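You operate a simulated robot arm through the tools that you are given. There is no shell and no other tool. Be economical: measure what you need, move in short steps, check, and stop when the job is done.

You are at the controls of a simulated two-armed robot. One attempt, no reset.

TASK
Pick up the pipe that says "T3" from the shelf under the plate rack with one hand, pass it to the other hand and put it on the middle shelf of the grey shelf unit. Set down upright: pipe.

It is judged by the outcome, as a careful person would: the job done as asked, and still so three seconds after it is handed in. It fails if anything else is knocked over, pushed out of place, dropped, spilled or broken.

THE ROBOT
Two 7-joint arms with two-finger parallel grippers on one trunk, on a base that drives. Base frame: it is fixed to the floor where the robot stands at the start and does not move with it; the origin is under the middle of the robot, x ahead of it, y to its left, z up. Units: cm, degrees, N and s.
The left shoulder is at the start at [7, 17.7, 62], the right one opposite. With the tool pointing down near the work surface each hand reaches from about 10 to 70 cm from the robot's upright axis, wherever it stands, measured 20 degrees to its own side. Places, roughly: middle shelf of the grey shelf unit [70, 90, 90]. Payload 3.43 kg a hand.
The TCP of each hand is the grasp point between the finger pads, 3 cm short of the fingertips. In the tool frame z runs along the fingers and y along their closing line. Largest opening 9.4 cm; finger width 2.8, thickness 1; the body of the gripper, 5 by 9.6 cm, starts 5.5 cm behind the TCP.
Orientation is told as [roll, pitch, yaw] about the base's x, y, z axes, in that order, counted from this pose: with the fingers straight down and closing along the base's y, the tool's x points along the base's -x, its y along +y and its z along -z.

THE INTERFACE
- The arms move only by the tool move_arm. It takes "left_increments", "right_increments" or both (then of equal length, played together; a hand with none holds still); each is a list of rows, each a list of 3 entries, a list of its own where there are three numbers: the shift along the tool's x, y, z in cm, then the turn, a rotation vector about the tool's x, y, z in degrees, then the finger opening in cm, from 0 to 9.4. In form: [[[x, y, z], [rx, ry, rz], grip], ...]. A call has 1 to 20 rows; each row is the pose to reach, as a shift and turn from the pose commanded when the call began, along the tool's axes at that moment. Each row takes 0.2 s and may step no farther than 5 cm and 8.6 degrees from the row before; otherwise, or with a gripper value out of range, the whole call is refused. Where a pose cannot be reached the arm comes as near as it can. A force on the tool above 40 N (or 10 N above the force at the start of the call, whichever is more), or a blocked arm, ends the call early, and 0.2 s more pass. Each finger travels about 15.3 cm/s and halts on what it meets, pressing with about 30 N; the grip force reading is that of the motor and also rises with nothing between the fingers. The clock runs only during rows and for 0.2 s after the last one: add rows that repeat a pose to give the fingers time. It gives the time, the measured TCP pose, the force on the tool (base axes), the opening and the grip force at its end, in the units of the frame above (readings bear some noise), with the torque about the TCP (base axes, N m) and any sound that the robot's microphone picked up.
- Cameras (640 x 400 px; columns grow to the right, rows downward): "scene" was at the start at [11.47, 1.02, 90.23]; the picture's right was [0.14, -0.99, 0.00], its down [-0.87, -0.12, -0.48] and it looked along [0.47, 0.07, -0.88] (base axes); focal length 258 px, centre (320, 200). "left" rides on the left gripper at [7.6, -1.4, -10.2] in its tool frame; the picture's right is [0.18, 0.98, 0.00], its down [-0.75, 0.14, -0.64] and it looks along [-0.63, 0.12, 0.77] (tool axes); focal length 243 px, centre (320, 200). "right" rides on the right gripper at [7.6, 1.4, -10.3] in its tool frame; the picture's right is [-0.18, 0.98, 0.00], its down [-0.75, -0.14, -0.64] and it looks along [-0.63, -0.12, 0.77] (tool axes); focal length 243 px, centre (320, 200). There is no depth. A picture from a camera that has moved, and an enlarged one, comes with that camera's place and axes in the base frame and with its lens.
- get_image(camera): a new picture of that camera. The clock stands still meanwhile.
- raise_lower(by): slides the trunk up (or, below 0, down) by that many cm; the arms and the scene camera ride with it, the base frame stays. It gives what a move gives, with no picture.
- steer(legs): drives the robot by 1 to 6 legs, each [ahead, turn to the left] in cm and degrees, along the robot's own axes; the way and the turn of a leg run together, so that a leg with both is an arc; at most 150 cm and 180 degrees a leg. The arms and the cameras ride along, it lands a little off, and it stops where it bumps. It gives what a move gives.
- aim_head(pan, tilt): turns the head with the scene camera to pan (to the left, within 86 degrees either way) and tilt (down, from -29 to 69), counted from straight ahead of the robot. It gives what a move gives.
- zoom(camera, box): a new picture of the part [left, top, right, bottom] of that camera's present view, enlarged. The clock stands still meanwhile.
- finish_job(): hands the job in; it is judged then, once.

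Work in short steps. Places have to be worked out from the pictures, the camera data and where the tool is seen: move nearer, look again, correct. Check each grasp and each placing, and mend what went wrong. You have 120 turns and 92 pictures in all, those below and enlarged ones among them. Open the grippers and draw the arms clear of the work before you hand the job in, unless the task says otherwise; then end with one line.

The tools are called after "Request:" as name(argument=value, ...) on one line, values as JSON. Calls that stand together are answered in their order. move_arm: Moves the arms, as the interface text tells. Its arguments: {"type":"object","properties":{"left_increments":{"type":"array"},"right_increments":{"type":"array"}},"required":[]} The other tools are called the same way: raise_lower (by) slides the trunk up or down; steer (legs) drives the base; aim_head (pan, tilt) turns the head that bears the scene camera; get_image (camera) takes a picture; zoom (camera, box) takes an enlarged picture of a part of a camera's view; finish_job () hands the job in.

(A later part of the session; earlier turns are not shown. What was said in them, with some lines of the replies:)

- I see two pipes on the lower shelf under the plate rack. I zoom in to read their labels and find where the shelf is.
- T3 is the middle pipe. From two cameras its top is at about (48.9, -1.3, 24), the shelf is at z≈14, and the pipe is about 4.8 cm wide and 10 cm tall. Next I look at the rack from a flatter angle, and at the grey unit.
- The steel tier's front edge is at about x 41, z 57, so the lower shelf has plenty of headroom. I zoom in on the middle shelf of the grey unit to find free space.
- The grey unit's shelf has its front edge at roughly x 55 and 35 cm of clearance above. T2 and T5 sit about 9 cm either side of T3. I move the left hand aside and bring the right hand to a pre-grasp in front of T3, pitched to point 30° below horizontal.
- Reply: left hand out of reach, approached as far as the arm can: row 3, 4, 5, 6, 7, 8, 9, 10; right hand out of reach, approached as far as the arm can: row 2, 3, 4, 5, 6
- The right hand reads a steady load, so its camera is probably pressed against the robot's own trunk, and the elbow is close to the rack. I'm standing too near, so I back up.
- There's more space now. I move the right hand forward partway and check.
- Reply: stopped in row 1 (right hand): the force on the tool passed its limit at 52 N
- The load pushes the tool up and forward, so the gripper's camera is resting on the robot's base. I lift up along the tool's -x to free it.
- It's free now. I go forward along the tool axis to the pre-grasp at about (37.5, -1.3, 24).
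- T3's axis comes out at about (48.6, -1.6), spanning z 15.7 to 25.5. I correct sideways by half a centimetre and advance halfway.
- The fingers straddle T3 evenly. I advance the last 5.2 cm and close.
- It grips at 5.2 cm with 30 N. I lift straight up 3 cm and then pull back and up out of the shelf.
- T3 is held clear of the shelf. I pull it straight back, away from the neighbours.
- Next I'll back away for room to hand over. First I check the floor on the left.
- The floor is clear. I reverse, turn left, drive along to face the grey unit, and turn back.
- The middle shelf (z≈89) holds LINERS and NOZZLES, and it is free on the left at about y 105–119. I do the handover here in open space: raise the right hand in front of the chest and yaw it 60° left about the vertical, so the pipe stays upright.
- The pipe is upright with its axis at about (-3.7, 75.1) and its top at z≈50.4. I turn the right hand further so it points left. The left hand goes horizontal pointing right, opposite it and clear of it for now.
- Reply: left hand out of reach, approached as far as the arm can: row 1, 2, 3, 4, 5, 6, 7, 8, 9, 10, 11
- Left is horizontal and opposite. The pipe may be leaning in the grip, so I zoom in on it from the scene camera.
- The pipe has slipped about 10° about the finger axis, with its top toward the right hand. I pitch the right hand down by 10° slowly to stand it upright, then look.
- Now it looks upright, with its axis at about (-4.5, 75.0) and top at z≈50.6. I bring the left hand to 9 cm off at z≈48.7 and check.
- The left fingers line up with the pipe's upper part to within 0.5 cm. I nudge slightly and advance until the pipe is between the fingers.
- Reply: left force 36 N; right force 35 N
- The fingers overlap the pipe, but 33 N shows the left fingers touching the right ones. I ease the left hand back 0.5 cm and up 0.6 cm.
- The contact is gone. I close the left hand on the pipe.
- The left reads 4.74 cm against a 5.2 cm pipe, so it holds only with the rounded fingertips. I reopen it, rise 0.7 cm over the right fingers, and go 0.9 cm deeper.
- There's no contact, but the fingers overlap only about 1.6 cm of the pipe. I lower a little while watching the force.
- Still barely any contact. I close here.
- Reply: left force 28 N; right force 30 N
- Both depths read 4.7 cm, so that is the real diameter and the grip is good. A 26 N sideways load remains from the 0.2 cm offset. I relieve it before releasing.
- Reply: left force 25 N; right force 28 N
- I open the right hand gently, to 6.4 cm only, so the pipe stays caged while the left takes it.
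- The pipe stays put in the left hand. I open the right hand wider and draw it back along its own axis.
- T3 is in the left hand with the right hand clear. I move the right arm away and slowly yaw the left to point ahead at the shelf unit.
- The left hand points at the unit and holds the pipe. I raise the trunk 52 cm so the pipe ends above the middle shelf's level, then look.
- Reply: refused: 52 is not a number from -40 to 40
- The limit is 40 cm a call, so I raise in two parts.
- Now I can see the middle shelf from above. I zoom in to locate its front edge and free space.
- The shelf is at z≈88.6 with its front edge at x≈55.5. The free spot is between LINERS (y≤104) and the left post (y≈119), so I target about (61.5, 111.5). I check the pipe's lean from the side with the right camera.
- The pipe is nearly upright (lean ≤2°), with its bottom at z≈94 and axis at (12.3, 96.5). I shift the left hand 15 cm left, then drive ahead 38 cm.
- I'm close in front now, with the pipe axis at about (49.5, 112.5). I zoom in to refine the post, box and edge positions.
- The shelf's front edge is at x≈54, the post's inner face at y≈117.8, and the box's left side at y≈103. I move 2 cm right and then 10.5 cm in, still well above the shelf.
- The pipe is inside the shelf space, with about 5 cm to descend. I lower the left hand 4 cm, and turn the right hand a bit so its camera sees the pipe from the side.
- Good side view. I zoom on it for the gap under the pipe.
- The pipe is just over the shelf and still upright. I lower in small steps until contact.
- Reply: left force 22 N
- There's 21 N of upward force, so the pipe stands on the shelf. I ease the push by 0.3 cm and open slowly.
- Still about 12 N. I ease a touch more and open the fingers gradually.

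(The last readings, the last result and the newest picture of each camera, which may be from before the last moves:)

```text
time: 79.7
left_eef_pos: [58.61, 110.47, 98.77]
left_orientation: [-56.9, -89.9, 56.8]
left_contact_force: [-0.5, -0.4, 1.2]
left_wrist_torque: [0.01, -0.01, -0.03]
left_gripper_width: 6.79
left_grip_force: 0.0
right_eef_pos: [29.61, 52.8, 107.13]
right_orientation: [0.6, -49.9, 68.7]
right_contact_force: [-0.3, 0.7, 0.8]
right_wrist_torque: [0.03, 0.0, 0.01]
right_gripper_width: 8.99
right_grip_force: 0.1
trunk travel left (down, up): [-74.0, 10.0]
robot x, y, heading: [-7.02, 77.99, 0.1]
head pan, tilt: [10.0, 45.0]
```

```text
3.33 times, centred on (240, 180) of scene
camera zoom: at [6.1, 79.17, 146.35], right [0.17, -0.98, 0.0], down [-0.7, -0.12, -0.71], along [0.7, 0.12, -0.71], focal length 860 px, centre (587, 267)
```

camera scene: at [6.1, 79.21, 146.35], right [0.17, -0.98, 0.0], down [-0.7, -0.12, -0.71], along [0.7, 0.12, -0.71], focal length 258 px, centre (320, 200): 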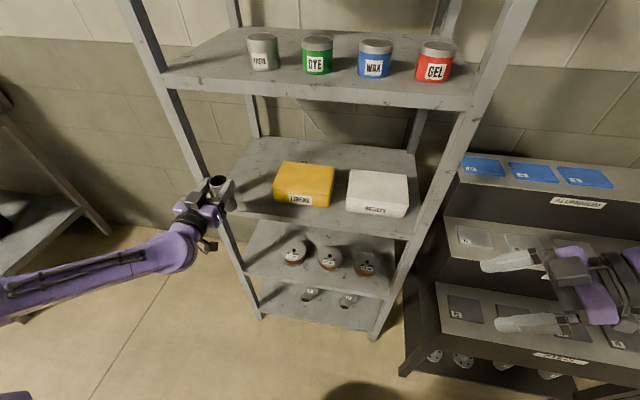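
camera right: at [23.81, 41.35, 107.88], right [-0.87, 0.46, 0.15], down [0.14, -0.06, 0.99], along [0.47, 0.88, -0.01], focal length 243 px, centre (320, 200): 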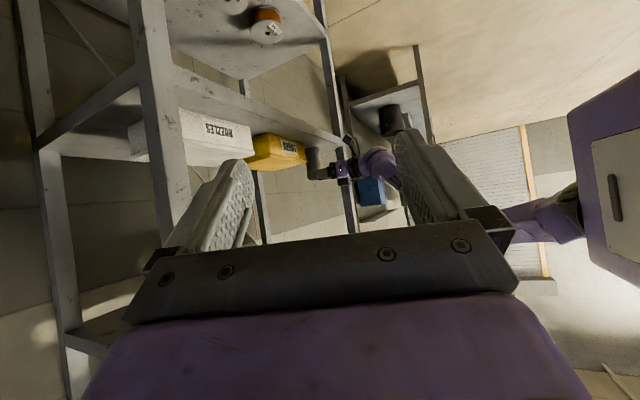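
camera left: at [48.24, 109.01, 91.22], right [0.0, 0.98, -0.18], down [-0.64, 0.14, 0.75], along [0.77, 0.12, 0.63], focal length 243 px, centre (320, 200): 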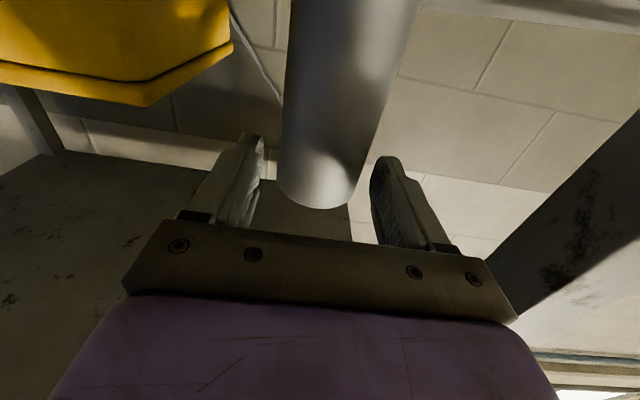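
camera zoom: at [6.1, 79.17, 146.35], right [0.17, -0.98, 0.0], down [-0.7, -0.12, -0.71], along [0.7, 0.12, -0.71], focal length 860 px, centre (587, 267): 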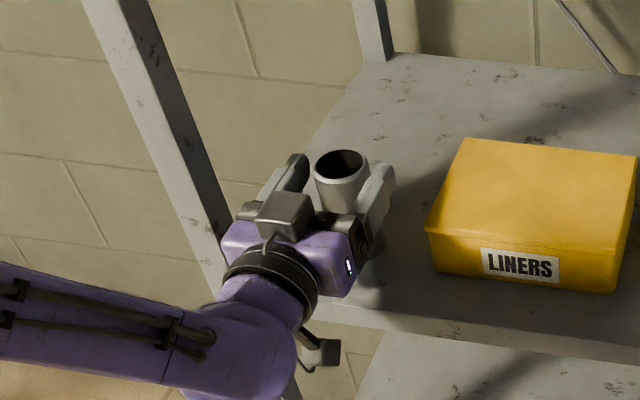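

Released, and the pipe stands free with clearance on both sides. I withdraw the left hand straight back.

Request:
move_arm(left_increments=[[[0, 0, -1], [0, 0, 0], 6.8], [[0, 0, -2], [0, 0, 0], 6.8], [[0, 0, -3.5], [0, 0, 0], 6.8], [[0, 0, -5], [0, 0, 0], 6.8], [[0, 0, -7], [0, 0, 0], 6.8], [[0, 0, -9], [0, 0, 0], 6.8], [[0, 0, -11], [0, 0, 0], 6.8]])

Request:
steer(legs=[[-25, 0]])

Request:
zoom(camera="scene", box=[200, 80, 440, 230])

Request:
get_image(camera="left")

```text
time: 81.3
left_eef_pos: [47.25, 110.52, 99.08]
left_orientation: [-79.0, -90.1, 78.8]
left_contact_force: [-0.6, 0.5, -0.4]
left_wrist_torque: [-0.02, -0.01, 0.02]
left_gripper_width: 6.78
left_grip_force: 0.0
right_eef_pos: [29.51, 52.75, 107.2]
right_orientation: [0.6, -50.0, 68.6]
right_contact_force: [-0.4, 0.3, 0.0]
right_wrist_torque: [0.03, 0.02, -0.02]
right_gripper_width: 9.01
right_grip_force: 0.1
trunk travel left (down, up): [-74.0, 10.0]
robot x, y, heading: [-7.26, 77.72, 0.1]
head pan, tilt: [10.0, 45.0]
```

```text
time: 83.1
left_eef_pos: [22.97, 110.5, 99.07]
left_orientation: [-39.9, -89.9, 39.9]
left_contact_force: [-0.3, -0.7, 0.0]
left_wrist_torque: [-0.02, 0.0, -0.01]
left_gripper_width: 6.81
left_grip_force: 0.1
right_eef_pos: [5.24, 52.87, 107.11]
right_orientation: [0.8, -49.9, 68.7]
right_contact_force: [-0.1, -0.6, 1.0]
right_wrist_torque: [0.02, -0.01, -0.01]
right_gripper_width: 8.99
right_grip_force: 0.1
trunk travel left (down, up): [-74.0, 10.0]
robot x, y, heading: [-31.29, 77.74, -0.0]
head pan, tilt: [10.0, 45.0]
```

```text
2.67 times, centred on (320, 155) of scene
camera zoom: at [-18.27, 79.17, 146.35], right [0.18, -0.98, 0.0], down [-0.7, -0.12, -0.71], along [0.7, 0.12, -0.71], focal length 688 px, centre (320, 320)
```

zoom: 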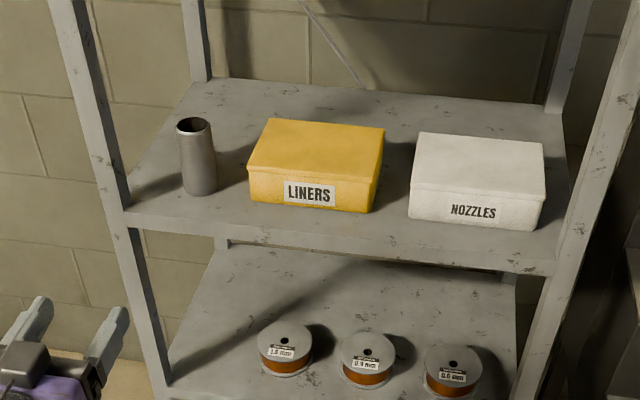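

```text
26 pictures are left
camera left: at [12.65, 109.12, 91.36], right [0.0, 0.98, -0.18], down [-0.64, 0.14, 0.75], along [0.77, 0.12, 0.63], focal length 243 px, centre (320, 200)
```

left: 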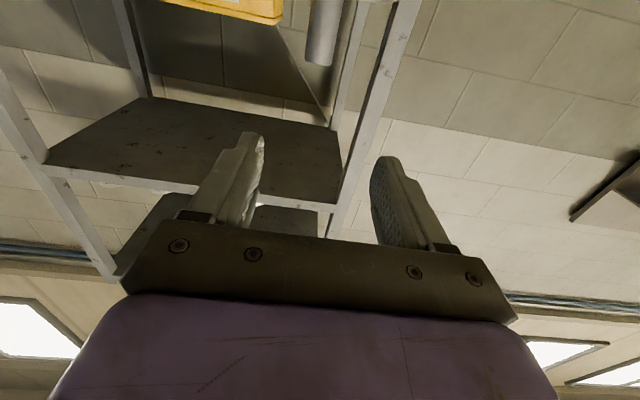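

The pipe stands upright on the middle shelf, nothing else there has moved, and both hands are open and clear. I hand the job in.

Request:
finish_job()

```text
The job is handed in.
```

The T3 pipe now stands upright on the middle shelf of the grey unit, picked up by the right hand and passed to the left; nothing else moved in the pictures, and both hands are open and clear.
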